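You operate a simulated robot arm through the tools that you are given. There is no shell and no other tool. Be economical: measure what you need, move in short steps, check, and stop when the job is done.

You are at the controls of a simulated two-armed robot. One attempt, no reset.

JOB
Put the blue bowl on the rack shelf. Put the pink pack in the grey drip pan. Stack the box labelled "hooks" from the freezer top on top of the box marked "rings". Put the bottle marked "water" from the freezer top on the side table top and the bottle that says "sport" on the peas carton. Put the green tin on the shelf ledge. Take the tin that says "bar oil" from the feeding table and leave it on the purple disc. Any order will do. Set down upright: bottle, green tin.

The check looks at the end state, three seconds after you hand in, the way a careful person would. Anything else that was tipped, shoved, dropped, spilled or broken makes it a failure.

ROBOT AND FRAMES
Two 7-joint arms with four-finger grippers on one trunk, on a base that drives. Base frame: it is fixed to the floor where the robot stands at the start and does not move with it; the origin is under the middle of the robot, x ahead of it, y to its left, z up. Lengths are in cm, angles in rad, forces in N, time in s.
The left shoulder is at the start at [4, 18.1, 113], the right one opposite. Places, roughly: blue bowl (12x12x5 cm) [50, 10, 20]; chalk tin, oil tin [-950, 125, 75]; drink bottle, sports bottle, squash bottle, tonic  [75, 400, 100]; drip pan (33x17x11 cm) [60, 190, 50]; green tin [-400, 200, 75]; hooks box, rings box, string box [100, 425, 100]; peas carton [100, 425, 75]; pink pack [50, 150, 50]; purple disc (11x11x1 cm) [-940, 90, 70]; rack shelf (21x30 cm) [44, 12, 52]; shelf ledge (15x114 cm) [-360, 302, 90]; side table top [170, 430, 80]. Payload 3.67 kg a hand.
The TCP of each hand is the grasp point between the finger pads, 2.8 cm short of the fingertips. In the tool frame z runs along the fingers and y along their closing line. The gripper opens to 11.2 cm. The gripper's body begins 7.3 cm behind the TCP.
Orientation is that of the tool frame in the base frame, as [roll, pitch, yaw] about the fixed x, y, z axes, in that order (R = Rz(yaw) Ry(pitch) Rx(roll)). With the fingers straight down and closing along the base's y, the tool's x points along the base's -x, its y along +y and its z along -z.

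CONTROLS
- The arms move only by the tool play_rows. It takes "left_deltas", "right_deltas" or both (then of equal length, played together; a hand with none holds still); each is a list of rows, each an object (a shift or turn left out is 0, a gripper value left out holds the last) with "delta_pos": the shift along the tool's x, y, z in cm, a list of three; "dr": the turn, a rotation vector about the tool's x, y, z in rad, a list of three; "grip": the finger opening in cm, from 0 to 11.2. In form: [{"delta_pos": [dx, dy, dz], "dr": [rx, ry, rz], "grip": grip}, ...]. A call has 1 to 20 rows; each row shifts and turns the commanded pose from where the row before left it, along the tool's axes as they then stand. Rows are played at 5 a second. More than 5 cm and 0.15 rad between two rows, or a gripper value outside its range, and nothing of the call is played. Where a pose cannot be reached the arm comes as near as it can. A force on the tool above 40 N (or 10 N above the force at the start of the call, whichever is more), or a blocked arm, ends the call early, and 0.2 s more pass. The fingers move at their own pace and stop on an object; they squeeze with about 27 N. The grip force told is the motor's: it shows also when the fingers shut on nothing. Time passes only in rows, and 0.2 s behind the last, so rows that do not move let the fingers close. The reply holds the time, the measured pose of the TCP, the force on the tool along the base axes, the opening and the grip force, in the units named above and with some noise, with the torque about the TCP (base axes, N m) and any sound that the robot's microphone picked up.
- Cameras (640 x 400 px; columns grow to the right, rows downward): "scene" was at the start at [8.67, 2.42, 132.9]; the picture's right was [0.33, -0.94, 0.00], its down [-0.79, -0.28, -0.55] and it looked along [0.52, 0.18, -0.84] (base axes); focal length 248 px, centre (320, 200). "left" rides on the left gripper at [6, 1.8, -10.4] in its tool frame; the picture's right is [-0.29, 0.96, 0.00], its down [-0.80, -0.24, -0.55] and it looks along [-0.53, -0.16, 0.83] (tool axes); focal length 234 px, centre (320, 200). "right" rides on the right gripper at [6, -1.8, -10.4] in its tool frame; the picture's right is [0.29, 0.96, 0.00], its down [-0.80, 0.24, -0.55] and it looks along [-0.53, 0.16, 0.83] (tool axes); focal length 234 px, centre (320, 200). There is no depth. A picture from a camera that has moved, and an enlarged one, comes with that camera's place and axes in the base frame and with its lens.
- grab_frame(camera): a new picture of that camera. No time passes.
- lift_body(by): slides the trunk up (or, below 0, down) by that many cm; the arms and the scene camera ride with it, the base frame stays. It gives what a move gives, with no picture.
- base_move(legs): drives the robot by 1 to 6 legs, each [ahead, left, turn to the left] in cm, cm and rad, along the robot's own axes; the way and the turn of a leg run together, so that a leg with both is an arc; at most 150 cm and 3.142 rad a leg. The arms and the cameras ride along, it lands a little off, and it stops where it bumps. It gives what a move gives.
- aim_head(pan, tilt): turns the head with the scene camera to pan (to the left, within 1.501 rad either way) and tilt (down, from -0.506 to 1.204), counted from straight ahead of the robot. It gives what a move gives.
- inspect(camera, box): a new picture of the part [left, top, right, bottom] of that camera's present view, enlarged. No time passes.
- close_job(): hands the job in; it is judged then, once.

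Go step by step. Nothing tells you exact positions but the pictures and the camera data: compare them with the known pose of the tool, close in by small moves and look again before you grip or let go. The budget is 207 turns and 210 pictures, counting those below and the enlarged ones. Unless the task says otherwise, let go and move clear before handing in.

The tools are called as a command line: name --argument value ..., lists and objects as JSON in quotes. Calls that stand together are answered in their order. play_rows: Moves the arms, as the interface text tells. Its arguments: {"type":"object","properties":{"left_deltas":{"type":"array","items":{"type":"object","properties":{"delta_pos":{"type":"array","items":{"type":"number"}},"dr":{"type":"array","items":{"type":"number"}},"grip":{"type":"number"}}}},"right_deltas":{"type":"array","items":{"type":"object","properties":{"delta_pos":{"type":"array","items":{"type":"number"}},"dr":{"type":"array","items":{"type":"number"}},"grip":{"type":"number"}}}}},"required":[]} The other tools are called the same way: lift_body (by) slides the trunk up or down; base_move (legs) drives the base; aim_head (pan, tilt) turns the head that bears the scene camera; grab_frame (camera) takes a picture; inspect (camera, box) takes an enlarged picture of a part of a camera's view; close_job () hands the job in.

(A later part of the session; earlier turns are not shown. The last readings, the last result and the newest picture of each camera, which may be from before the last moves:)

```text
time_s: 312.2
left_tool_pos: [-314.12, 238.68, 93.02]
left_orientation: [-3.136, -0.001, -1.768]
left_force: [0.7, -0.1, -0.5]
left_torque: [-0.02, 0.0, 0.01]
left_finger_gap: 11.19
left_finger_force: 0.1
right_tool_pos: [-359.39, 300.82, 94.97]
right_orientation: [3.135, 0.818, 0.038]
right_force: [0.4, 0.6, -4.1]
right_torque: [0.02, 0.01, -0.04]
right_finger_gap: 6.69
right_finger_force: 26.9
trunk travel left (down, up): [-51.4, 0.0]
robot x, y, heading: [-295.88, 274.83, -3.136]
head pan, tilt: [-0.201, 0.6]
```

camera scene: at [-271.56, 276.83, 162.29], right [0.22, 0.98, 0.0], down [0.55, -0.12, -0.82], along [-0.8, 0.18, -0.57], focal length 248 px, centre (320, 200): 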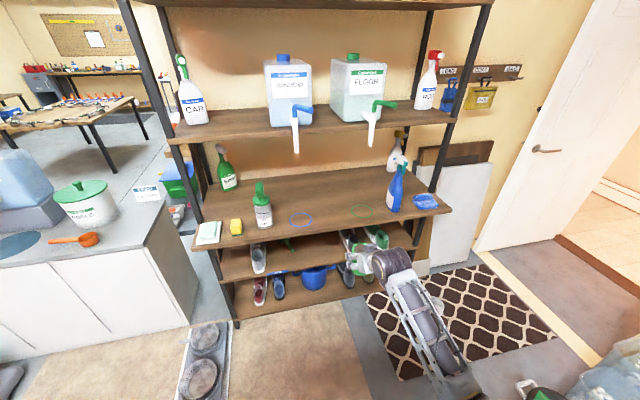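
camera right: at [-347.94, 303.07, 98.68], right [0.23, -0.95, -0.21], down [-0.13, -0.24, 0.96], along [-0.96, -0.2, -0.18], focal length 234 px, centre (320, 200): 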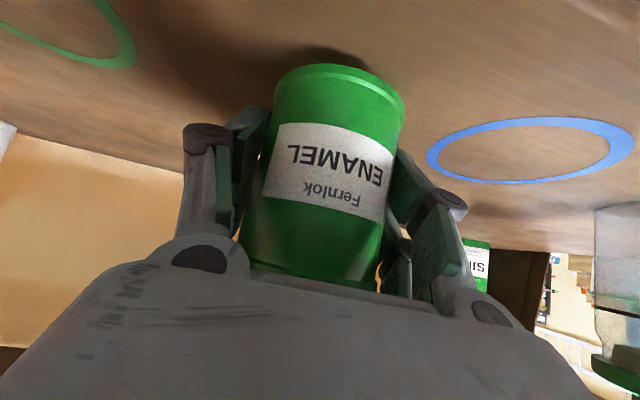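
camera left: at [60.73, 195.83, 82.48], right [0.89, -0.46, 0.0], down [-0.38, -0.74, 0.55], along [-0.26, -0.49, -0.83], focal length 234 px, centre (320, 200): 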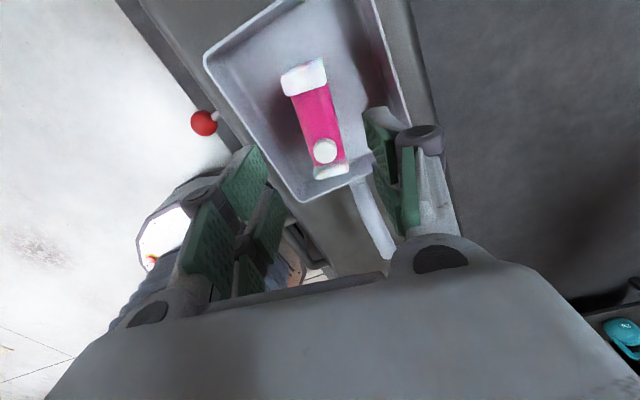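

play_rows --right_deltas '[{"delta_pos": [0.22, 0, 0.2]}, {"delta_pos": [0.22, 0, 0.2]}, {"delta_pos": [0.22, 0, 0.2]}, {}]'

grab_frame --camera "right"

```text
time_s: 313.2
left_tool_pos: [-313.86, 238.71, 92.96]
left_orientation: [-3.139, -0.003, -1.768]
left_force: [-0.1, -0.4, 0.5]
left_torque: [0.02, 0.02, -0.03]
left_finger_gap: 11.21
left_finger_force: 0.1
right_tool_pos: [-359.49, 300.84, 94.14]
right_orientation: [3.137, 0.821, 0.038]
right_force: [-2.3, 0.2, 4.1]
right_torque: [0.26, -0.06, 0.05]
right_finger_gap: 6.67
right_finger_force: 27.0
trunk travel left (down, up): [-51.4, 0.0]
robot x, y, heading: [-295.92, 274.6, -3.141]
head pan, tilt: [-0.201, 0.6]
```

```text
66 pictures are left
camera right: at [-347.79, 303.09, 96.89], right [0.23, -0.95, -0.21], down [-0.13, -0.24, 0.96], along [-0.96, -0.2, -0.18], focal length 234 px, centre (320, 200)
```

right: 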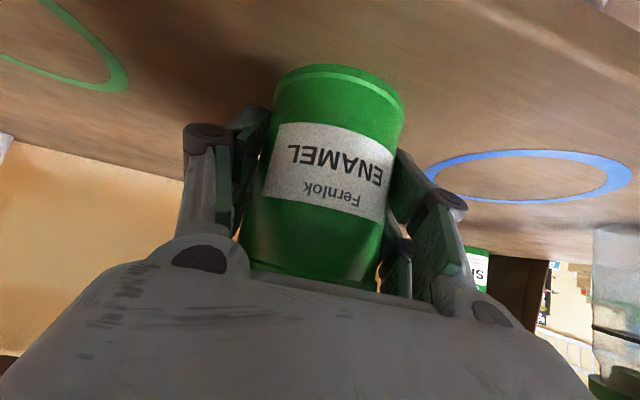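

Contact. I release and back straight out, then look at the whole shelf.

play_rows --right_deltas '[{"grip": 7.3}, {"grip": 8}, {"grip": 9}, {"grip": 10}, {}, {"delta_pos": [1.4, 0, -1.5]}, {"delta_pos": [1.4, 0, -1.5]}, {"delta_pos": [1.4, 0, -1.5]}, {"delta_pos": [1.4, 0, -1.5]}, {"delta_pos": [1.4, 0, -1.5]}, {}]'

base_move --legs '[[-35, 0, 0]]'

grab_frame --camera "scene"

```text
time_s: 315.6
left_tool_pos: [-313.9, 238.8, 92.96]
left_orientation: [-3.138, 0.0, -1.768]
left_force: [0.8, -0.5, 0.1]
left_torque: [0.01, 0.02, -0.02]
left_finger_gap: 11.21
left_finger_force: 0.2
right_tool_pos: [-349.3, 301.31, 93.98]
right_orientation: [3.136, 0.818, 0.036]
right_force: [1.3, 0.3, -0.9]
right_torque: [0.01, 0.01, 0.02]
right_finger_gap: 10.01
right_finger_force: 0.1
trunk travel left (down, up): [-51.4, 0.0]
robot x, y, heading: [-295.86, 274.62, -3.138]
head pan, tilt: [-0.201, 0.6]
```

```text
time_s: 317.9
left_tool_pos: [-279.43, 238.65, 92.92]
left_orientation: [-3.136, -0.002, -1.771]
left_force: [-0.1, 0.9, -0.1]
left_torque: [-0.01, 0.01, -0.04]
left_finger_gap: 11.18
left_finger_force: 0.1
right_tool_pos: [-314.46, 301.31, 93.85]
right_orientation: [3.138, 0.818, 0.034]
right_force: [-0.3, 0.0, 0.0]
right_torque: [0.04, 0.02, 0.01]
right_finger_gap: 10.02
right_finger_force: 0.1
trunk travel left (down, up): [-51.4, 0.0]
robot x, y, heading: [-261.24, 274.79, 3.141]
head pan, tilt: [-0.201, 0.6]
```

```text
65 pictures are left
camera scene: at [-271.97, 276.52, 162.29], right [0.2, 0.98, 0.0], down [0.55, -0.11, -0.82], along [-0.81, 0.17, -0.57], focal length 248 px, centre (320, 200)
```

scene: 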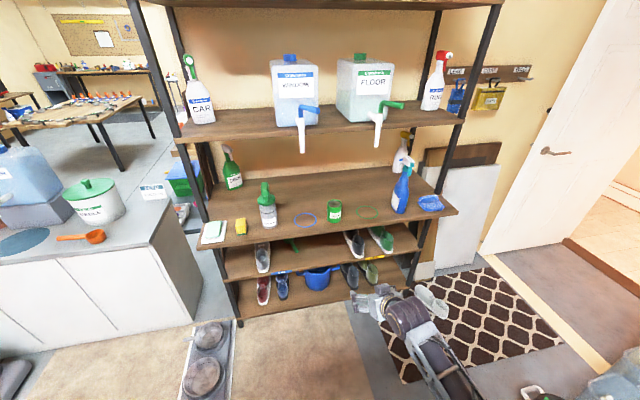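

The tin stands on the ledge and nothing else moved. Last: the "bar oil" tin some 6 m further along −x. I drive toward the open floor and look that way.

base_move --legs '[[-25, 0, 0], [0, 125, 0], [0, 125, 0]]'

aim_head --pan 0.0 --tilt 0.3

grab_frame --camera "scene"

```text
time_s: 332.0
left_tool_pos: [-256.76, -12.52, 92.89]
left_orientation: [-3.141, -0.002, -1.786]
left_force: [-0.1, -0.4, 0.4]
left_torque: [-0.02, -0.05, -0.02]
left_finger_gap: 11.2
left_finger_force: 0.1
right_tool_pos: [-291.11, 50.72, 93.9]
right_orientation: [3.138, 0.819, 0.018]
right_force: [0.8, 0.2, -0.5]
right_torque: [0.02, 0.01, -0.01]
right_finger_gap: 9.99
right_finger_force: 0.2
trunk travel left (down, up): [-51.4, 0.0]
robot x, y, heading: [-237.97, 23.21, 3.127]
head pan, tilt: [-0.201, 0.6]
```

```text
time_s: 332.8
left_tool_pos: [-256.87, -12.56, 92.97]
left_orientation: [-3.14, 0.0, -1.786]
left_force: [-0.8, 0.4, -0.3]
left_torque: [-0.01, 0.0, -0.03]
left_finger_gap: 11.23
left_finger_force: 0.1
right_tool_pos: [-291.14, 50.6, 94.03]
right_orientation: [3.136, 0.818, 0.021]
right_force: [-0.7, 0.0, 0.6]
right_torque: [-0.04, -0.01, -0.01]
right_finger_gap: 9.99
right_finger_force: 0.1
trunk travel left (down, up): [-51.4, 0.0]
robot x, y, heading: [-237.97, 23.34, 3.132]
head pan, tilt: [0.0, 0.3]
```

```text
64 pictures are left
camera scene: at [-249.56, 23.43, 165.04], right [0.01, 1.0, 0.0], down [0.3, 0.0, -0.95], along [-0.95, 0.01, -0.3], focal length 248 px, centre (320, 200)
```

scene: 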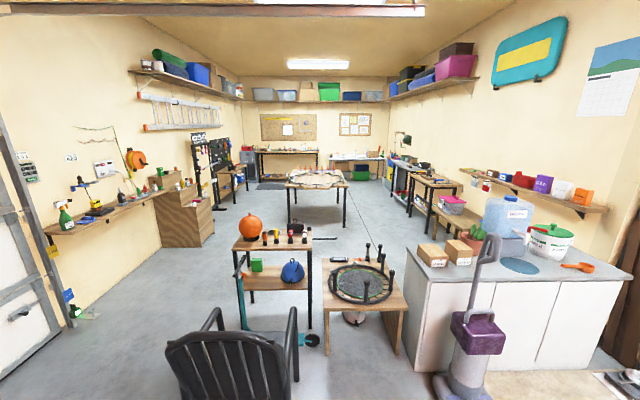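

inspect --camera "scene" --box '[230, 120, 450, 260]'

```text
2.86 times, centred on (340, 190) of scene
camera zoom: at [-249.56, 23.43, 165.04], right [0.01, 1.0, 0.0], down [0.3, 0.0, -0.95], along [-0.95, 0.01, -0.3], focal length 707 px, centre (263, 229)
```

zoom: 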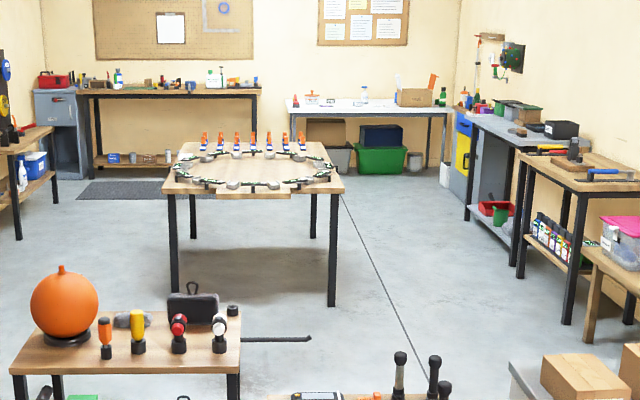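

The white table at the back (right of the far wall) is the feeding table. The way goes left of the pumpkin shelf, about 90 cm wide, so I must tuck my arms; I look at how far they stick out.

aim_head --pan 0.9 --tilt 1.0

grab_frame --camera "scene"

aim_head --pan -0.9 --tilt 1.0

grab_frame --camera "scene"

```text
time_s: 334.0
left_tool_pos: [-256.74, -12.53, 92.97]
left_orientation: [-3.139, -0.001, -1.785]
left_force: [-0.8, -0.6, -0.8]
left_torque: [0.01, 0.01, 0.01]
left_finger_gap: 11.2
left_finger_force: 0.0
right_tool_pos: [-291.15, 50.7, 94.02]
right_orientation: [3.135, 0.818, 0.018]
right_force: [0.2, -0.2, -1.1]
right_torque: [0.01, 0.0, -0.02]
right_finger_gap: 10.03
right_finger_force: 0.0
trunk travel left (down, up): [-51.4, 0.0]
robot x, y, heading: [-238.46, 23.12, 3.125]
head pan, tilt: [0.901, 1.0]
```

```text
62 pictures are left
camera scene: at [-244.64, 17.93, 159.1], right [-0.77, 0.63, 0.0], down [0.53, 0.65, -0.54], along [-0.34, -0.42, -0.84], focal length 248 px, centre (320, 200)
```

scene: 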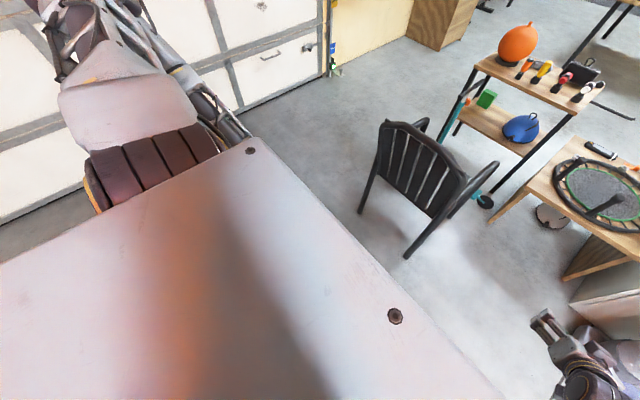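

```text
time_s: 335.8
left_tool_pos: [-256.81, -12.51, 92.92]
left_orientation: [-3.138, -0.002, -1.785]
left_force: [-0.9, -0.1, 0.6]
left_torque: [0.0, -0.01, -0.02]
left_finger_gap: 11.17
left_finger_force: 0.1
right_tool_pos: [-290.99, 50.71, 94.08]
right_orientation: [3.136, 0.818, 0.019]
right_force: [-0.2, 0.7, 0.3]
right_torque: [-0.01, 0.01, -0.04]
right_finger_gap: 9.98
right_finger_force: 0.1
trunk travel left (down, up): [-51.4, 0.0]
robot x, y, heading: [-238.19, 23.2, 3.132]
head pan, tilt: [-0.901, 1.0]
```

```text
61 pictures are left
camera scene: at [-244.48, 28.84, 159.1], right [0.79, 0.61, 0.0], down [0.51, -0.67, -0.54], along [-0.33, 0.43, -0.84], focal length 248 px, centre (320, 200)
```

scene: 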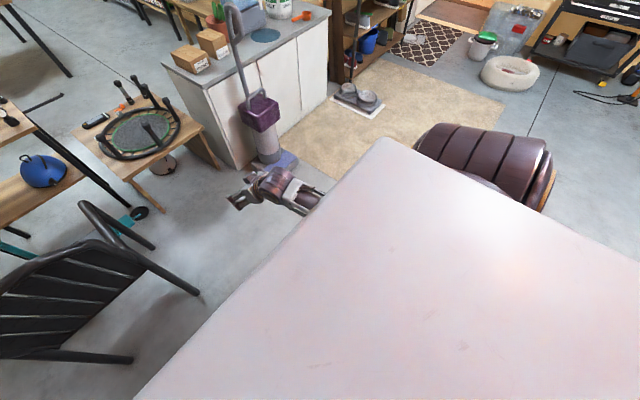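

The left elbow sprawls out because of the twisted tucked hand. I move it forward and untwist it to the compact start-like pose.

play_rows --left_deltas '[{"delta_pos": [0, 4, 0]}, {"delta_pos": [0, 4, 0]}, {"delta_pos": [0, 4, 0]}, {"delta_pos": [0, 4, 0]}, {"delta_pos": [0, 4, 0]}, {"dr": [0, 0, -0.136]}, {"dr": [0, 0, -0.136]}, {"dr": [0, 0, -0.136]}, {"dr": [0, 0, -0.136]}, {"dr": [0, 0, -0.136]}, {"dr": [0, 0, -0.136]}, {"dr": [0, 0, -0.136]}, {"dr": [0, 0, -0.136]}, {"dr": [0, 0, -0.136]}, {"dr": [0, 0, -0.136]}, {"dr": [0, 0, -0.136]}, {"dr": [0, 0, -0.136]}, {"dr": [0, 0, -0.136]}, {}]'

play_rows --left_deltas '[{"delta_pos": [-2, -2.5, 0]}, {"delta_pos": [-2, -2.5, 0]}, {"delta_pos": [-2, -2.5, 0]}, {"delta_pos": [-2, -2.5, 0]}, {}]'

aim_head --pan 0.9 --tilt 0.9

grab_frame --camera "scene"

```text
time_s: 339.8
left_tool_pos: [-276.27, -8.2, 92.98]
left_orientation: [3.14, -0.005, -0.015]
left_force: [-0.2, -0.1, 0.5]
left_torque: [0.0, 0.03, 0.01]
left_finger_gap: 11.21
left_finger_force: 0.0
right_tool_pos: [-291.06, 50.73, 94.03]
right_orientation: [3.137, 0.817, 0.019]
right_force: [-0.5, 0.0, -0.3]
right_torque: [0.01, -0.02, 0.02]
right_finger_gap: 10.0
right_finger_force: 0.0
trunk travel left (down, up): [-51.4, 0.0]
robot x, y, heading: [-238.46, 23.27, 3.13]
head pan, tilt: [-0.901, 1.0]
```

```text
time_s: 341.0
left_tool_pos: [-283.88, 2.11, 92.58]
left_orientation: [3.139, -0.004, -0.017]
left_force: [-1.1, -0.7, 0.0]
left_torque: [-0.02, 0.0, -0.02]
left_finger_gap: 11.21
left_finger_force: 0.1
right_tool_pos: [-291.11, 50.64, 93.97]
right_orientation: [3.138, 0.82, 0.02]
right_force: [0.5, 0.0, -0.1]
right_torque: [0.03, 0.01, -0.03]
right_finger_gap: 9.99
right_finger_force: 0.0
trunk travel left (down, up): [-51.4, 0.0]
robot x, y, heading: [-238.27, 23.18, 3.125]
head pan, tilt: [-0.901, 1.0]
```

```text
time_s: 342.8
left_tool_pos: [-283.97, 2.09, 92.75]
left_orientation: [-3.141, -0.002, -0.017]
left_force: [-0.4, 0.3, 0.8]
left_torque: [0.02, 0.0, 0.01]
left_finger_gap: 11.2
left_finger_force: 0.1
right_tool_pos: [-291.06, 50.61, 94.07]
right_orientation: [3.137, 0.82, 0.018]
right_force: [0.5, -0.4, -0.4]
right_torque: [0.01, -0.01, -0.01]
right_finger_gap: 10.01
right_finger_force: 0.1
trunk travel left (down, up): [-51.4, 0.0]
robot x, y, heading: [-237.82, 23.5, 3.132]
head pan, tilt: [0.901, 0.901]
```

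```text
60 pictures are left
camera scene: at [-245.01, 17.48, 159.82], right [-0.77, 0.63, 0.0], down [0.5, 0.61, -0.62], along [-0.39, -0.48, -0.78], focal length 248 px, centre (320, 200)
```

scene: 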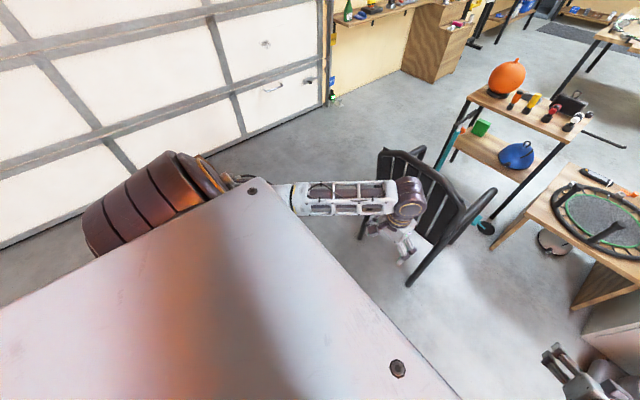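

Compact enough now. The gap left of the pumpkin shelf runs from about y=−146 to −42; I line up at y≈−94 and look before driving through.

base_move --legs '[[0, 117, 0.012]]'

aim_head --pan 0.0 --tilt 0.5

grab_frame --camera "scene"

```text
time_s: 348.9
left_tool_pos: [-284.73, -115.44, 92.64]
left_orientation: [3.139, -0.004, -0.006]
left_force: [0.1, 0.4, 0.8]
left_torque: [0.02, 0.02, -0.01]
left_finger_gap: 11.23
left_finger_force: 0.1
right_tool_pos: [-292.43, -67.13, 93.99]
right_orientation: [3.137, 0.82, 0.032]
right_force: [0.8, 0.0, 0.2]
right_torque: [0.02, -0.01, 0.01]
right_finger_gap: 9.98
right_finger_force: 0.1
trunk travel left (down, up): [-51.4, 0.0]
robot x, y, heading: [-239.22, -93.83, 3.141]
head pan, tilt: [0.901, 0.901]
```

```text
time_s: 350.1
left_tool_pos: [-284.7, -115.43, 92.73]
left_orientation: [3.14, -0.004, -0.005]
left_force: [0.4, 0.1, -0.2]
left_torque: [0.04, 0.02, 0.03]
left_finger_gap: 11.19
left_finger_force: 0.1
right_tool_pos: [-292.42, -67.2, 94.0]
right_orientation: [3.136, 0.818, 0.031]
right_force: [-0.4, 0.0, 0.7]
right_torque: [0.0, -0.04, 0.01]
right_finger_gap: 10.0
right_finger_force: 0.1
trunk travel left (down, up): [-51.4, 0.0]
robot x, y, heading: [-239.28, -93.56, 3.138]
head pan, tilt: [0.0, 0.499]
```

```text
59 pictures are left
camera scene: at [-250.33, -93.77, 163.21], right [0.0, 1.0, 0.0], down [0.48, 0.0, -0.88], along [-0.88, 0.0, -0.48], focal length 248 px, centre (320, 200)
```

scene: 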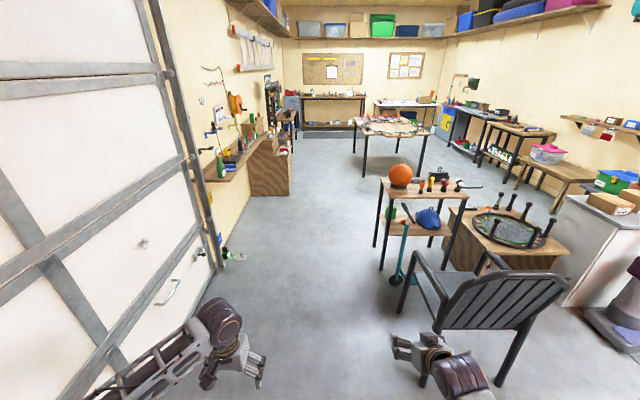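

The passage is clear. I drive through it.

base_move --legs '[[145, 0, 0.003], [138, 0, 0]]'

aim_head --pan -0.6 --tilt 0.5

grab_frame --camera "scene"

```text
time_s: 364.3
left_tool_pos: [-567.02, -116.33, 92.57]
left_orientation: [3.139, -0.003, 0.007]
left_force: [-0.1, -0.7, 0.2]
left_torque: [0.0, 0.02, -0.05]
left_finger_gap: 11.2
left_finger_force: 0.0
right_tool_pos: [-575.56, -68.06, 93.98]
right_orientation: [3.136, 0.818, 0.046]
right_force: [0.5, 0.1, 0.5]
right_torque: [-0.02, 0.0, -0.01]
right_finger_gap: 10.01
right_finger_force: 0.0
trunk travel left (down, up): [-51.4, 0.0]
robot x, y, heading: [-521.98, -94.51, -3.133]
head pan, tilt: [0.0, 0.499]
```

```text
time_s: 365.3
left_tool_pos: [-567.06, -116.36, 92.54]
left_orientation: [3.139, -0.004, 0.006]
left_force: [0.3, 0.0, 0.4]
left_torque: [-0.01, 0.0, 0.0]
left_finger_gap: 11.23
left_finger_force: 0.2
right_tool_pos: [-575.49, -68.14, 94.03]
right_orientation: [3.134, 0.818, 0.045]
right_force: [-0.4, 0.5, -0.2]
right_torque: [0.02, 0.0, -0.03]
right_finger_gap: 10.0
right_finger_force: 0.1
trunk travel left (down, up): [-51.4, 0.0]
robot x, y, heading: [-521.78, -94.32, -3.129]
head pan, tilt: [-0.6, 0.499]
```

```text
58 pictures are left
camera scene: at [-531.5, -89.09, 163.21], right [0.56, 0.83, 0.0], down [0.4, -0.27, -0.88], along [-0.73, 0.49, -0.48], focal length 248 px, centre (320, 200)
```

scene: 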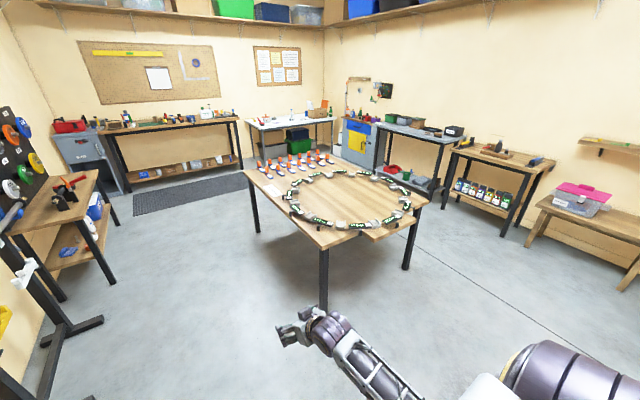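

The central table's front edge is at x≈−620; the lane on its right (y 75–190) is free. I strafe right to y≈130.

base_move --legs '[[0, -112, -0.012], [0, -110, 0]]'

aim_head --pan 0.0 --tilt 0.5

grab_frame --camera "scene"

```text
time_s: 376.6
left_tool_pos: [-568.11, 107.43, 92.54]
left_orientation: [3.14, -0.002, -0.02]
left_force: [-0.3, -0.3, -0.4]
left_torque: [0.0, 0.02, -0.01]
left_finger_gap: 11.18
left_finger_force: 0.0
right_tool_pos: [-574.77, 155.96, 94.07]
right_orientation: [3.137, 0.819, 0.015]
right_force: [-0.4, 0.4, 0.0]
right_torque: [-0.01, 0.0, 0.01]
right_finger_gap: 10.03
right_finger_force: 0.2
trunk travel left (down, up): [-51.4, 0.0]
robot x, y, heading: [-522.24, 128.4, 3.12]
head pan, tilt: [-0.6, 0.499]
```

```text
time_s: 377.6
left_tool_pos: [-568.0, 107.43, 92.62]
left_orientation: [3.14, -0.002, -0.022]
left_force: [-0.7, 0.1, -0.2]
left_torque: [0.02, 0.0, -0.01]
left_finger_gap: 11.2
left_finger_force: 0.0
right_tool_pos: [-574.88, 155.98, 94.01]
right_orientation: [3.137, 0.819, 0.014]
right_force: [0.3, -0.4, 0.3]
right_torque: [0.05, 0.0, -0.02]
right_finger_gap: 9.95
right_finger_force: 0.0
trunk travel left (down, up): [-51.4, 0.0]
robot x, y, heading: [-522.04, 128.44, 3.122]
head pan, tilt: [0.0, 0.499]
```

```text
57 pictures are left
camera scene: at [-533.24, 128.56, 163.21], right [0.02, 1.0, 0.0], down [0.48, -0.01, -0.88], along [-0.88, 0.02, -0.48], focal length 248 px, centre (320, 200)
```

scene: 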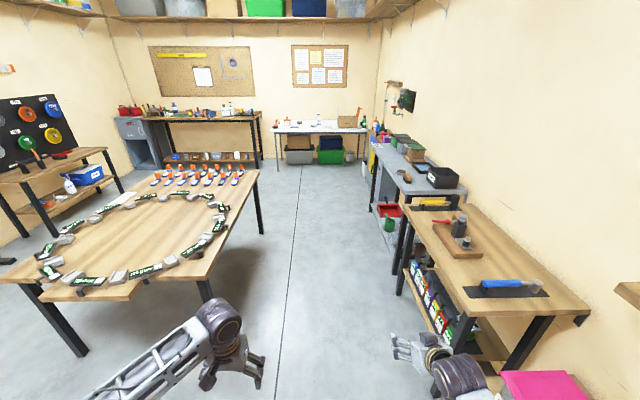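

The lane is clear. I square up and drive toward the white feeding table.

base_move --legs '[[0, 0, 0.02], [150, 0, 0], [130, 0, 0]]'

aim_head --pan 0.0 --tilt 0.5

grab_frame --camera "scene"

```text
time_s: 392.0
left_tool_pos: [-849.48, 107.79, 92.57]
left_orientation: [3.14, -0.003, -0.005]
left_force: [0.2, -0.8, -0.1]
left_torque: [-0.04, 0.0, -0.01]
left_finger_gap: 11.23
left_finger_force: 0.1
right_tool_pos: [-857.29, 156.23, 94.05]
right_orientation: [3.136, 0.819, 0.032]
right_force: [-0.2, -0.2, -0.3]
right_torque: [0.0, -0.01, -0.01]
right_finger_gap: 9.99
right_finger_force: 0.1
trunk travel left (down, up): [-51.4, 0.0]
robot x, y, heading: [-804.17, 129.43, 3.137]
head pan, tilt: [0.0, 0.499]
```

```text
time_s: 392.6
left_tool_pos: [-849.52, 107.83, 92.67]
left_orientation: [3.141, -0.004, -0.004]
left_force: [0.4, 0.1, -0.3]
left_torque: [0.0, -0.02, 0.01]
left_finger_gap: 11.21
left_finger_force: 0.0
right_tool_pos: [-857.23, 156.14, 94.02]
right_orientation: [3.137, 0.817, 0.032]
right_force: [-0.3, 1.0, -0.4]
right_torque: [-0.01, 0.0, -0.01]
right_finger_gap: 9.98
right_finger_force: 0.1
trunk travel left (down, up): [-51.4, 0.0]
robot x, y, heading: [-804.15, 129.11, 3.137]
head pan, tilt: [0.0, 0.499]
```

```text
56 pictures are left
camera scene: at [-815.18, 129.49, 163.21], right [0.0, 1.0, 0.0], down [0.48, 0.0, -0.88], along [-0.88, 0.0, -0.48], focal length 248 px, centre (320, 200)
```

scene: 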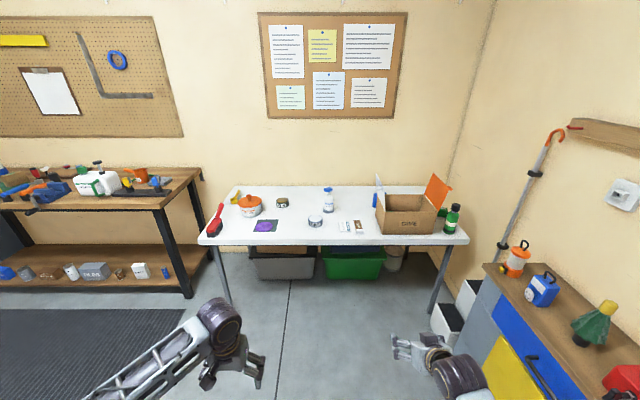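

inspect --camera "scene" --box '[190, 160, 390, 260]'

```text
3.20 times, centred on (290, 210) of scene
camera zoom: at [-815.18, 129.49, 163.21], right [0.0, 1.0, 0.0], down [0.48, 0.0, -0.88], along [-0.88, 0.0, -0.48], focal length 792 px, centre (416, 168)
```

zoom: 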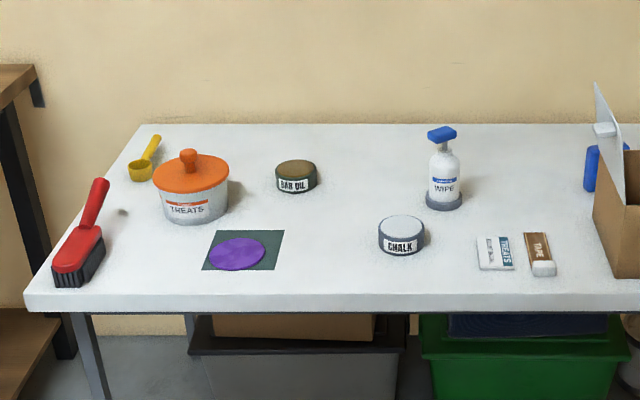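

Bar oil tin ≈ (−969, 103.5), ~9 cm wide and short; purple disc ≈ (−944, 94) on a dark mat. I raise the left hand out of the way, shift left and approach.

play_rows --left_deltas '[{"delta_pos": [0, 0, -3.5]}, {"delta_pos": [0, 0, -3.5]}, {"delta_pos": [0, 0, -3.5]}, {"delta_pos": [0, 0, -3.5]}, {}]' --right_deltas '[{"grip": 11.2}, {}, {}, {}, {}]'

base_move --legs '[[0, 46, 0.004], [62, 0, 0]]'

lift_body --by -12

grab_frame --camera "right"

aim_head --pan 0.0 --tilt 0.8

grab_frame --camera "scene"

```text
time_s: 393.8
left_tool_pos: [-849.42, 107.79, 106.85]
left_orientation: [3.141, -0.003, -0.005]
left_force: [-0.5, -0.8, -0.1]
left_torque: [0.04, 0.04, -0.01]
left_finger_gap: 11.21
left_finger_force: 0.0
right_tool_pos: [-857.16, 156.14, 93.93]
right_orientation: [3.138, 0.818, 0.032]
right_force: [-0.4, -0.1, 0.3]
right_torque: [-0.02, 0.0, 0.01]
right_finger_gap: 11.2
right_finger_force: 0.0
trunk travel left (down, up): [-51.4, 0.0]
robot x, y, heading: [-803.95, 129.18, 3.136]
head pan, tilt: [0.0, 0.499]
```

```text
time_s: 399.8
left_tool_pos: [-910.21, 61.2, 106.88]
left_orientation: [3.142, -0.004, -0.001]
left_force: [0.4, -0.5, -0.2]
left_torque: [0.03, 0.02, -0.02]
left_finger_gap: 11.2
left_finger_force: 0.0
right_tool_pos: [-918.13, 109.54, 93.93]
right_orientation: [3.138, 0.819, 0.037]
right_force: [-0.2, -0.4, 0.1]
right_torque: [0.0, 0.01, 0.01]
right_finger_gap: 11.21
right_finger_force: 0.0
trunk travel left (down, up): [-51.4, 0.0]
robot x, y, heading: [-864.8, 82.72, -3.141]
head pan, tilt: [0.0, 0.499]
```

```text
time_s: 401.2
left_tool_pos: [-910.07, 61.26, 94.83]
left_orientation: [3.14, -0.004, 0.0]
left_force: [-0.8, 0.7, 0.9]
left_torque: [0.0, -0.02, 0.01]
left_finger_gap: 11.18
left_finger_force: 0.0
right_tool_pos: [-918.17, 109.48, 82.03]
right_orientation: [3.135, 0.817, 0.037]
right_force: [-0.1, 0.3, 0.2]
right_torque: [-0.01, -0.01, -0.02]
right_finger_gap: 11.23
right_finger_force: 0.1
trunk travel left (down, up): [-39.4, 12.0]
robot x, y, heading: [-864.48, 82.93, -3.135]
head pan, tilt: [0.0, 0.499]
```

```text
54 pictures are left
camera right: at [-906.63, 111.85, 84.76], right [0.23, -0.95, -0.21], down [-0.13, -0.24, 0.96], along [-0.96, -0.2, -0.18], focal length 234 px, centre (320, 200)
```

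right: 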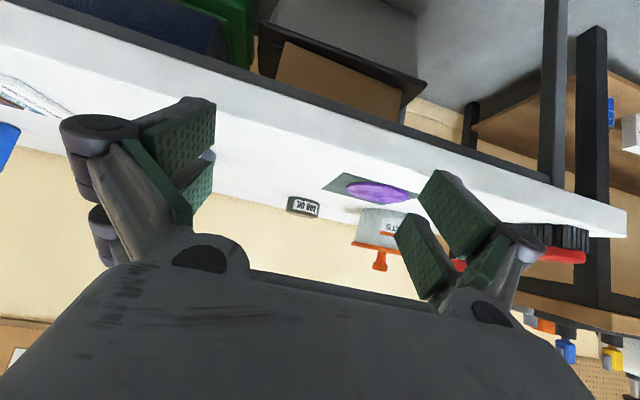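

```text
time_s: 402.1
left_tool_pos: [-910.15, 61.26, 94.83]
left_orientation: [3.141, -0.006, -0.001]
left_force: [-0.2, -0.7, 0.2]
left_torque: [-0.04, -0.04, 0.01]
left_finger_gap: 11.2
left_finger_force: 0.0
right_tool_pos: [-918.24, 109.52, 81.93]
right_orientation: [3.136, 0.819, 0.037]
right_force: [0.3, -0.5, -0.7]
right_torque: [0.0, 0.0, 0.0]
right_finger_gap: 11.2
right_finger_force: 0.0
trunk travel left (down, up): [-39.4, 12.0]
robot x, y, heading: [-865.07, 82.82, -3.142]
head pan, tilt: [0.0, 0.799]
```

```text
53 pictures are left
camera scene: at [-875.0, 83.09, 148.64], right [0.0, 1.0, 0.0], down [0.72, 0.0, -0.7], along [-0.7, 0.0, -0.72], focal length 248 px, centre (320, 200)
```

scene: 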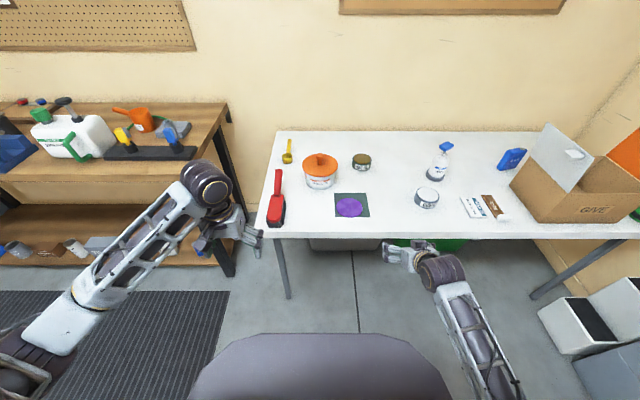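

inspect --camera "scene" --box '[250, 120, 450, 250]'

inspect --camera "right" --box '[230, 150, 470, 290]'

```text
3.08 times, centred on (350, 185) of scene
camera zoom: at [-875.0, 83.09, 148.64], right [0.0, 1.0, 0.0], down [0.72, 0.0, -0.7], along [-0.7, 0.0, -0.72], focal length 762 px, centre (228, 246)
```

zoom: 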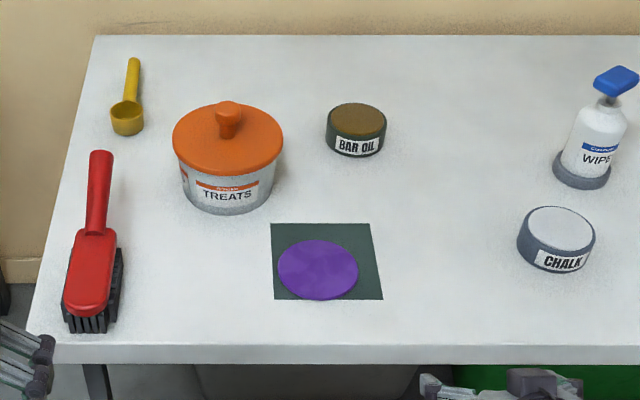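

```text
2.67 times, centred on (350, 220) of right
camera zoom: at [-906.65, 111.85, 84.74], right [0.23, -0.95, -0.21], down [-0.13, -0.24, 0.96], along [-0.96, -0.2, -0.18], focal length 624 px, centre (240, 147)
```

zoom: 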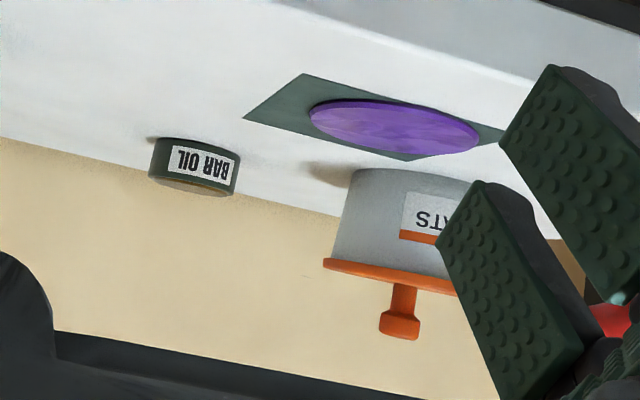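

Tin: centre ≈ (−970.5, 103.3), Ø9.1, height 4; treats bin and chalk are clear of the lane. I shift the hand 6 cm left and drive in (base front slides a bit under the table edge, which is higher).

play_rows --right_deltas '[{"delta_pos": [0, 2, 0]}, {"delta_pos": [0, 2, 0]}, {"delta_pos": [0, 1.8, 0]}, {}]'

base_move --legs '[[26, 0, 0]]'

grab_frame --camera "right"

grab_frame --camera "scene"

```text
time_s: 403.1
left_tool_pos: [-910.1, 61.16, 94.78]
left_orientation: [3.14, -0.003, -0.001]
left_force: [0.0, 0.2, -0.2]
left_torque: [0.02, 0.02, 0.02]
left_finger_gap: 11.19
left_finger_force: 0.0
right_tool_pos: [-917.98, 103.81, 82.06]
right_orientation: [3.136, 0.818, 0.038]
right_force: [-0.4, 0.3, -0.5]
right_torque: [-0.01, 0.02, -0.01]
right_finger_gap: 11.22
right_finger_force: 0.1
trunk travel left (down, up): [-39.4, 12.0]
robot x, y, heading: [-864.92, 82.85, -3.141]
head pan, tilt: [0.0, 0.799]
```

```text
time_s: 404.9
left_tool_pos: [-935.62, 61.41, 94.78]
left_orientation: [3.14, -0.004, -0.005]
left_force: [-0.3, -0.3, -0.1]
left_torque: [0.02, 0.03, 0.0]
left_finger_gap: 11.21
left_finger_force: 0.1
right_tool_pos: [-943.22, 104.03, 82.04]
right_orientation: [3.136, 0.817, 0.031]
right_force: [-0.5, 0.6, 1.2]
right_torque: [0.03, 0.03, -0.03]
right_finger_gap: 11.2
right_finger_force: 0.0
trunk travel left (down, up): [-39.4, 12.0]
robot x, y, heading: [-890.34, 82.52, 3.133]
head pan, tilt: [0.0, 0.799]
```

```text
50 pictures are left
camera right: at [-931.67, 106.3, 84.76], right [0.23, -0.95, -0.21], down [-0.13, -0.24, 0.96], along [-0.96, -0.19, -0.18], focal length 234 px, centre (320, 200)
```

right: 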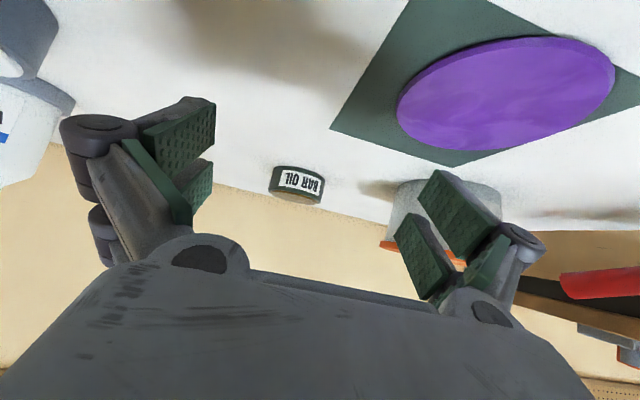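

```text
49 pictures are left
camera scene: at [-900.37, 83.15, 148.63], right [0.0, 1.0, 0.0], down [0.72, 0.0, -0.7], along [-0.7, 0.0, -0.72], focal length 248 px, centre (320, 200)
```

scene: 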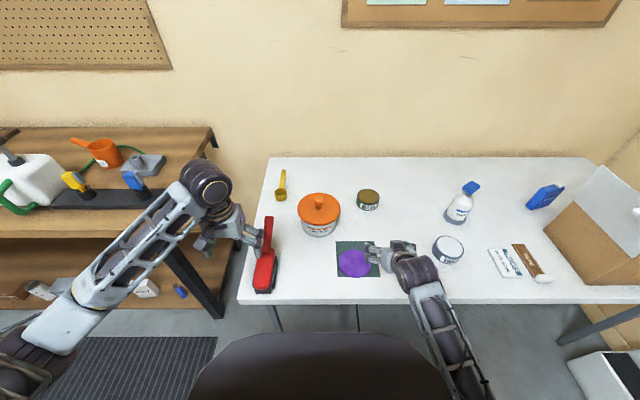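

On course. I drive 11 cm more, then reach forward and down with the arm toward the tin.

base_move --legs '[[11, 0, 0.005]]'

play_rows --right_deltas '[{"delta_pos": [-1.0, 0, 2.0]}, {"delta_pos": [-1.0, 0, 2.0]}, {"delta_pos": [-1.0, 0, 1.8]}, {}]'

grab_frame --camera "right"

inspect --camera "scene" --box '[230, 150, 490, 320]'

```text
time_s: 406.1
left_tool_pos: [-946.67, 61.13, 94.91]
left_orientation: [3.14, -0.004, 0.001]
left_force: [-0.4, 0.8, -0.2]
left_torque: [0.0, -0.03, -0.02]
left_finger_gap: 11.19
left_finger_force: 0.1
right_tool_pos: [-954.51, 103.72, 82.02]
right_orientation: [3.137, 0.819, 0.038]
right_force: [0.2, -0.8, -0.8]
right_torque: [-0.02, 0.02, 0.02]
right_finger_gap: 11.2
right_finger_force: 0.0
trunk travel left (down, up): [-39.4, 12.0]
robot x, y, heading: [-901.03, 83.05, -3.137]
head pan, tilt: [0.0, 0.799]
```

```text
time_s: 407.1
left_tool_pos: [-946.49, 61.19, 94.86]
left_orientation: [3.14, -0.004, 0.001]
left_force: [0.0, 0.5, -0.4]
left_torque: [0.02, 0.04, -0.02]
left_finger_gap: 11.21
left_finger_force: 0.0
right_tool_pos: [-960.54, 103.52, 80.2]
right_orientation: [3.137, 0.817, 0.037]
right_force: [-1.1, 0.8, -0.7]
right_torque: [0.03, 0.04, -0.02]
right_finger_gap: 11.21
right_finger_force: 0.0
trunk travel left (down, up): [-39.4, 12.0]
robot x, y, heading: [-901.7, 82.83, -3.139]
head pan, tilt: [0.0, 0.799]
```

```text
48 pictures are left
camera right: at [-949.03, 105.75, 82.94], right [0.24, -0.95, -0.21], down [-0.13, -0.24, 0.96], along [-0.96, -0.2, -0.18], focal length 234 px, centre (320, 200)
```

right: 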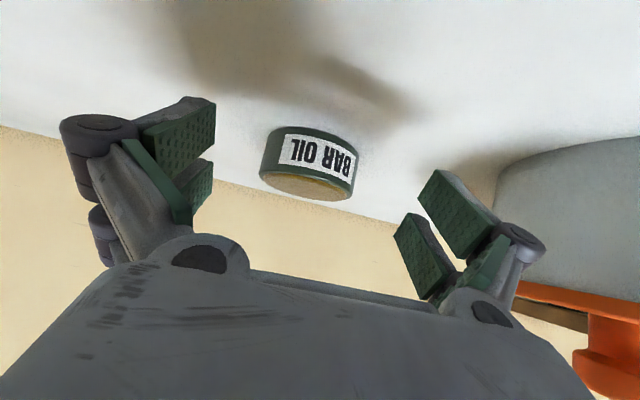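

```text
2.35 times, centred on (360, 235) of scene
camera zoom: at [-911.36, 83.08, 148.64], right [0.0, 1.0, 0.0], down [0.72, 0.0, -0.7], along [-0.7, 0.0, -0.72], focal length 583 px, centre (226, 118)
```

zoom: 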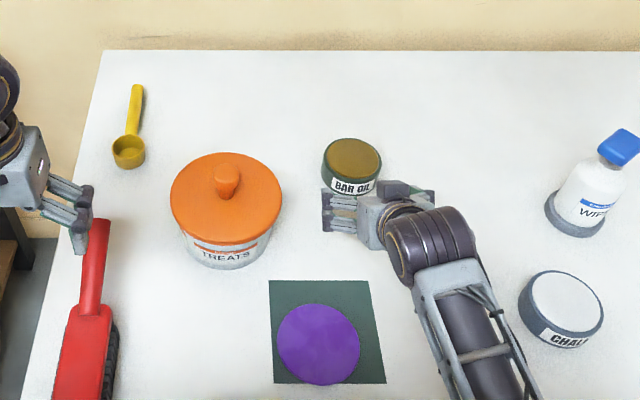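

Tin at (−970.8, 102.9), centred in my path. I go down 2.5, then forward.

play_rows --right_deltas '[{"delta_pos": [0.9, 0.1, 0.85]}, {"delta_pos": [0.9, 0, 0.85]}, {"delta_pos": [-1.5, 0, 1.6]}, {"delta_pos": [-1.5, 0, 1.6]}, {}]'

grab_frame --camera "right"

```text
time_s: 408.3
left_tool_pos: [-946.69, 61.13, 94.88]
left_orientation: [3.14, -0.003, 0.002]
left_force: [-0.9, -0.5, -0.8]
left_torque: [-0.02, -0.02, 0.01]
left_finger_gap: 11.17
left_finger_force: 0.0
right_tool_pos: [-965.07, 103.2, 77.97]
right_orientation: [3.136, 0.82, 0.039]
right_force: [-0.7, -0.4, -0.2]
right_torque: [0.0, -0.02, 0.0]
right_finger_gap: 11.21
right_finger_force: 0.1
trunk travel left (down, up): [-39.4, 12.0]
robot x, y, heading: [-901.19, 83.05, -3.141]
head pan, tilt: [0.0, 0.799]
```

```text
46 pictures are left
camera right: at [-953.52, 105.43, 80.63], right [0.24, -0.95, -0.21], down [-0.13, -0.24, 0.96], along [-0.96, -0.2, -0.18], focal length 234 px, centre (320, 200)
```

right: 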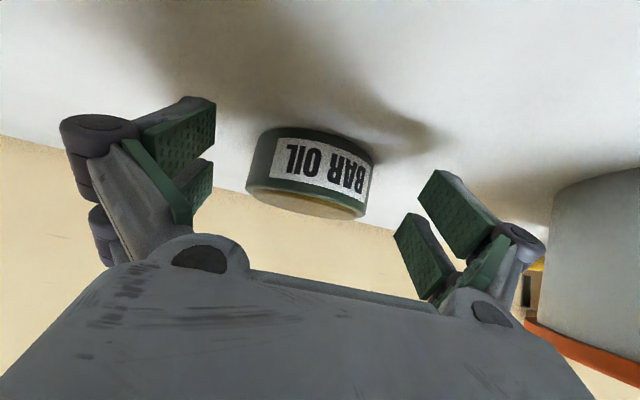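

play_rows --right_deltas '[{"delta_pos": [0.45, -0.1, 0.45]}, {"delta_pos": [-1.0, 0, 1.07]}, {"delta_pos": [-1.0, 0, 1.07]}, {"delta_pos": [-1.0, 0, 1.07]}, {}]'

grab_frame --camera "right"

```text
time_s: 409.5
left_tool_pos: [-946.59, 60.98, 94.91]
left_orientation: [3.14, -0.004, 0.003]
left_force: [-0.2, -0.2, 0.0]
left_torque: [-0.01, 0.02, -0.02]
left_finger_gap: 11.17
left_finger_force: 0.1
right_tool_pos: [-969.53, 103.11, 77.19]
right_orientation: [3.136, 0.818, 0.039]
right_force: [0.1, -0.3, 0.0]
right_torque: [-0.03, 0.0, -0.01]
right_finger_gap: 11.2
right_finger_force: 0.1
trunk travel left (down, up): [-39.4, 12.0]
robot x, y, heading: [-901.57, 83.3, -3.136]
head pan, tilt: [0.0, 0.799]
```

```text
45 pictures are left
camera right: at [-958.07, 105.4, 79.91], right [0.24, -0.95, -0.21], down [-0.13, -0.24, 0.96], along [-0.96, -0.2, -0.18], focal length 234 px, centre (320, 200)
```

right: 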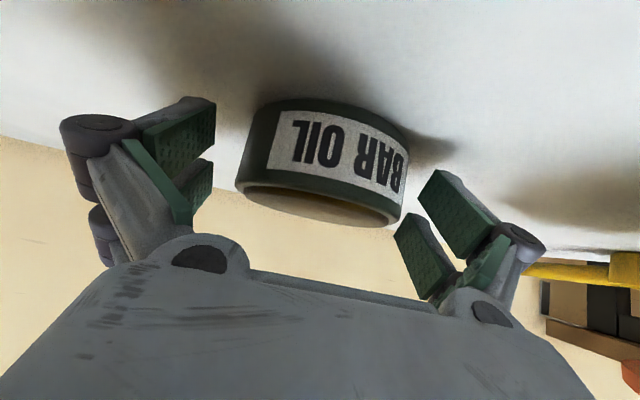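

The tin is centred at the grasp point. I go 0.6 further and close.

play_rows --right_deltas '[{"delta_pos": [-0.3, 0, 0.55]}, {"grip": 10.4}, {"grip": 9.6}, {"grip": 9}, {"grip": 8}, {"grip": 7}, {"grip": 7}]'

grab_frame --camera "right"

```text
time_s: 411.1
left_tool_pos: [-946.54, 61.13, 94.82]
left_orientation: [3.14, -0.005, 0.003]
left_force: [-0.1, -0.7, -0.7]
left_torque: [0.01, 0.0, 0.01]
left_finger_gap: 11.17
left_finger_force: 0.1
right_tool_pos: [-970.26, 103.05, 77.09]
right_orientation: [3.14, 0.821, 0.038]
right_force: [-0.4, -1.4, 8.6]
right_torque: [0.43, -0.03, 0.09]
right_finger_gap: 9.1
right_finger_force: 27.4
trunk travel left (down, up): [-39.4, 12.0]
robot x, y, heading: [-901.1, 83.35, -3.14]
head pan, tilt: [0.0, 0.799]
```

```text
44 pictures are left
camera right: at [-958.63, 105.3, 79.8], right [0.24, -0.95, -0.21], down [-0.13, -0.24, 0.96], along [-0.96, -0.2, -0.18], focal length 234 px, centre (320, 200)
```

right: 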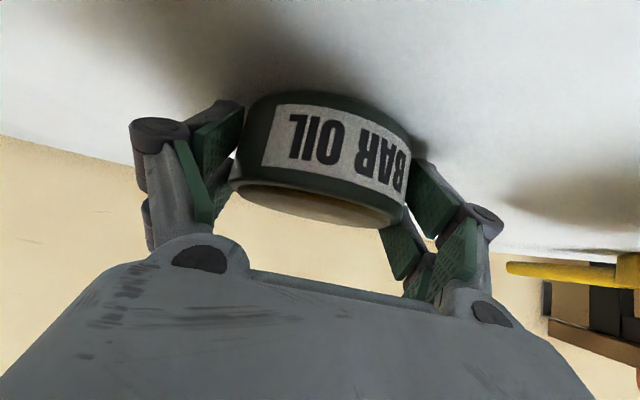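

Held. I lift it 7 cm and back up until it is beside the disc.

play_rows --right_deltas '[{"delta_pos": [-0.73, 0, -0.68]}, {"delta_pos": [-1.46, 0, -1.36]}, {"delta_pos": [-1.46, 0, -1.36]}, {"delta_pos": [-1.46, 0, -1.36]}, {}]'

base_move --legs '[[-27.5, 0, 0], [0, 8, 0]]'

grab_frame --camera "right"

inspect --camera "scene" --box '[250, 140, 450, 270]'

```text
time_s: 412.3
left_tool_pos: [-946.59, 61.24, 94.76]
left_orientation: [3.14, -0.006, 0.001]
left_force: [0.1, 0.3, 0.1]
left_torque: [-0.01, -0.05, 0.0]
left_finger_gap: 11.2
left_finger_force: 0.0
right_tool_pos: [-970.09, 102.97, 83.82]
right_orientation: [3.137, 0.818, 0.039]
right_force: [-0.2, -0.8, -8.5]
right_torque: [0.03, -0.1, 0.04]
right_finger_gap: 9.09
right_finger_force: 27.4
trunk travel left (down, up): [-39.4, 12.0]
robot x, y, heading: [-901.42, 83.04, -3.138]
head pan, tilt: [0.0, 0.799]
```

```text
time_s: 415.0
left_tool_pos: [-919.27, 53.21, 94.87]
left_orientation: [3.139, -0.004, 0.004]
left_force: [0.2, -0.3, -0.3]
left_torque: [0.06, 0.04, 0.0]
left_finger_gap: 11.23
left_finger_force: 0.1
right_tool_pos: [-942.93, 94.81, 83.89]
right_orientation: [3.137, 0.817, 0.044]
right_force: [0.8, 0.4, -9.2]
right_torque: [-0.01, -0.09, 0.0]
right_finger_gap: 9.1
right_finger_force: 26.7
trunk travel left (down, up): [-39.4, 12.0]
robot x, y, heading: [-874.08, 75.23, -3.129]
head pan, tilt: [0.0, 0.799]
```

```text
43 pictures are left
camera right: at [-931.4, 97.15, 86.6], right [0.24, -0.95, -0.21], down [-0.13, -0.24, 0.96], along [-0.96, -0.21, -0.18], focal length 234 px, centre (320, 200)
```

right: 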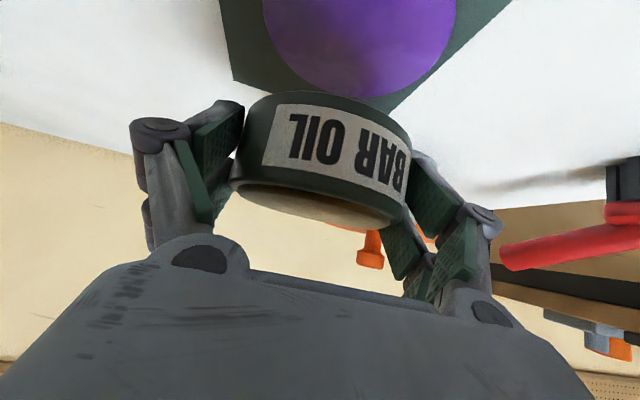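

```text
3.08 times, centred on (350, 205) of scene
camera zoom: at [-884.21, 75.21, 148.63], right [-0.01, 1.0, 0.0], down [0.72, 0.01, -0.7], along [-0.7, -0.01, -0.72], focal length 762 px, centre (228, 185)
```

zoom: 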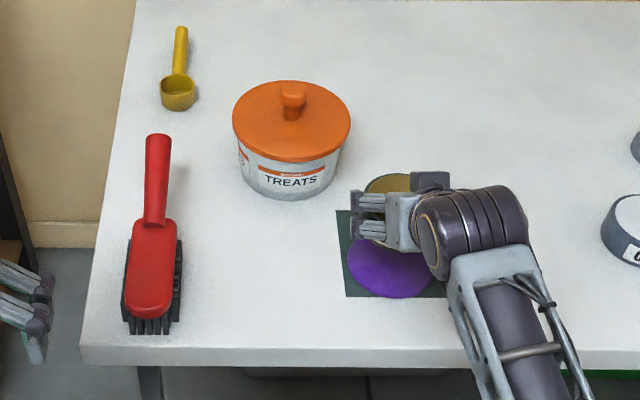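

Tin is nearly above the disc (disc ≈ (−941.5, 94.6)). I move back 1.5 and lower.

play_rows --right_deltas '[{"delta_pos": [1.03, 0, -1.1]}, {"delta_pos": [0.73, 0, 0.68]}, {"delta_pos": [0.73, 0, 0.68]}, {"delta_pos": [0.73, 0, 0.68]}, {"delta_pos": [0.73, 0, 0.68]}, {}]'

grab_frame --camera "right"

inspect --camera "scene" --box '[310, 160, 430, 250]'

```text
time_s: 416.4
left_tool_pos: [-919.33, 53.19, 94.79]
left_orientation: [3.14, -0.003, 0.005]
left_force: [-0.5, 0.5, 0.0]
left_torque: [-0.02, 0.02, 0.02]
left_finger_gap: 11.2
left_finger_force: 0.0
right_tool_pos: [-941.46, 94.76, 79.81]
right_orientation: [3.137, 0.816, 0.044]
right_force: [-0.1, -0.2, -10.0]
right_torque: [-0.01, -0.08, -0.01]
right_finger_gap: 9.08
right_finger_force: 26.6
trunk travel left (down, up): [-39.4, 12.0]
robot x, y, heading: [-873.87, 75.41, -3.13]
head pan, tilt: [0.0, 0.799]
```

```text
41 pictures are left
camera right: at [-929.93, 97.2, 82.51], right [0.24, -0.95, -0.21], down [-0.13, -0.24, 0.96], along [-0.96, -0.21, -0.18], focal length 234 px, centre (320, 200)
```

right: 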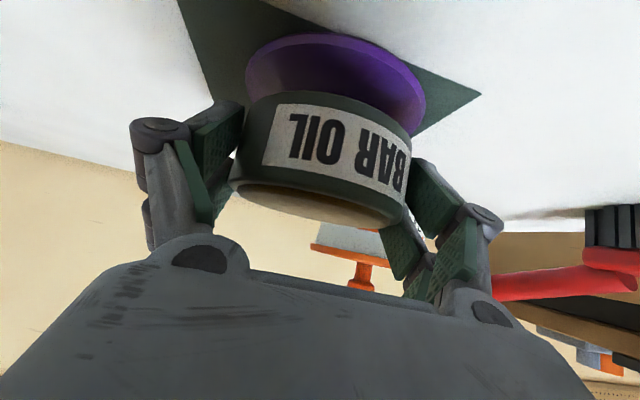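

```text
4.44 times, centred on (370, 205) of scene
camera zoom: at [-884.25, 75.32, 148.62], right [-0.01, 1.0, 0.0], down [0.72, 0.01, -0.7], along [-0.7, -0.01, -0.72], focal length 1100 px, centre (98, 178)
```

zoom: 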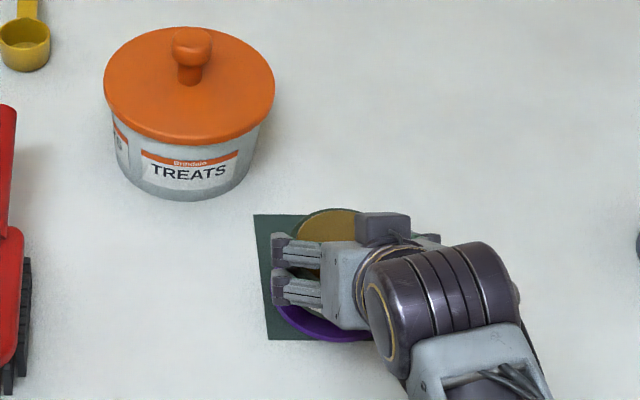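

Aligned. I lower to contact in small steps.

play_rows --right_deltas '[{"delta_pos": [0.29, 0, 0.27]}, {"delta_pos": [0.29, 0, 0.27]}, {"delta_pos": [0.22, 0, 0.2]}, {"delta_pos": [0.15, 0, 0.14]}, {}]'

```text
time_s: 417.6
left_tool_pos: [-919.22, 53.16, 94.93]
left_orientation: [3.139, -0.005, 0.004]
left_force: [0.5, 1.3, 0.5]
left_torque: [-0.05, -0.01, 0.01]
left_finger_gap: 11.19
left_finger_force: 0.1
right_tool_pos: [-941.44, 94.92, 78.46]
right_orientation: [3.137, 0.817, 0.046]
right_force: [0.0, 0.3, -8.6]
right_torque: [-0.01, -0.1, -0.01]
right_finger_gap: 9.08
right_finger_force: 27.5
trunk travel left (down, up): [-39.4, 12.0]
robot x, y, heading: [-874.15, 75.39, -3.139]
head pan, tilt: [0.0, 0.799]
```

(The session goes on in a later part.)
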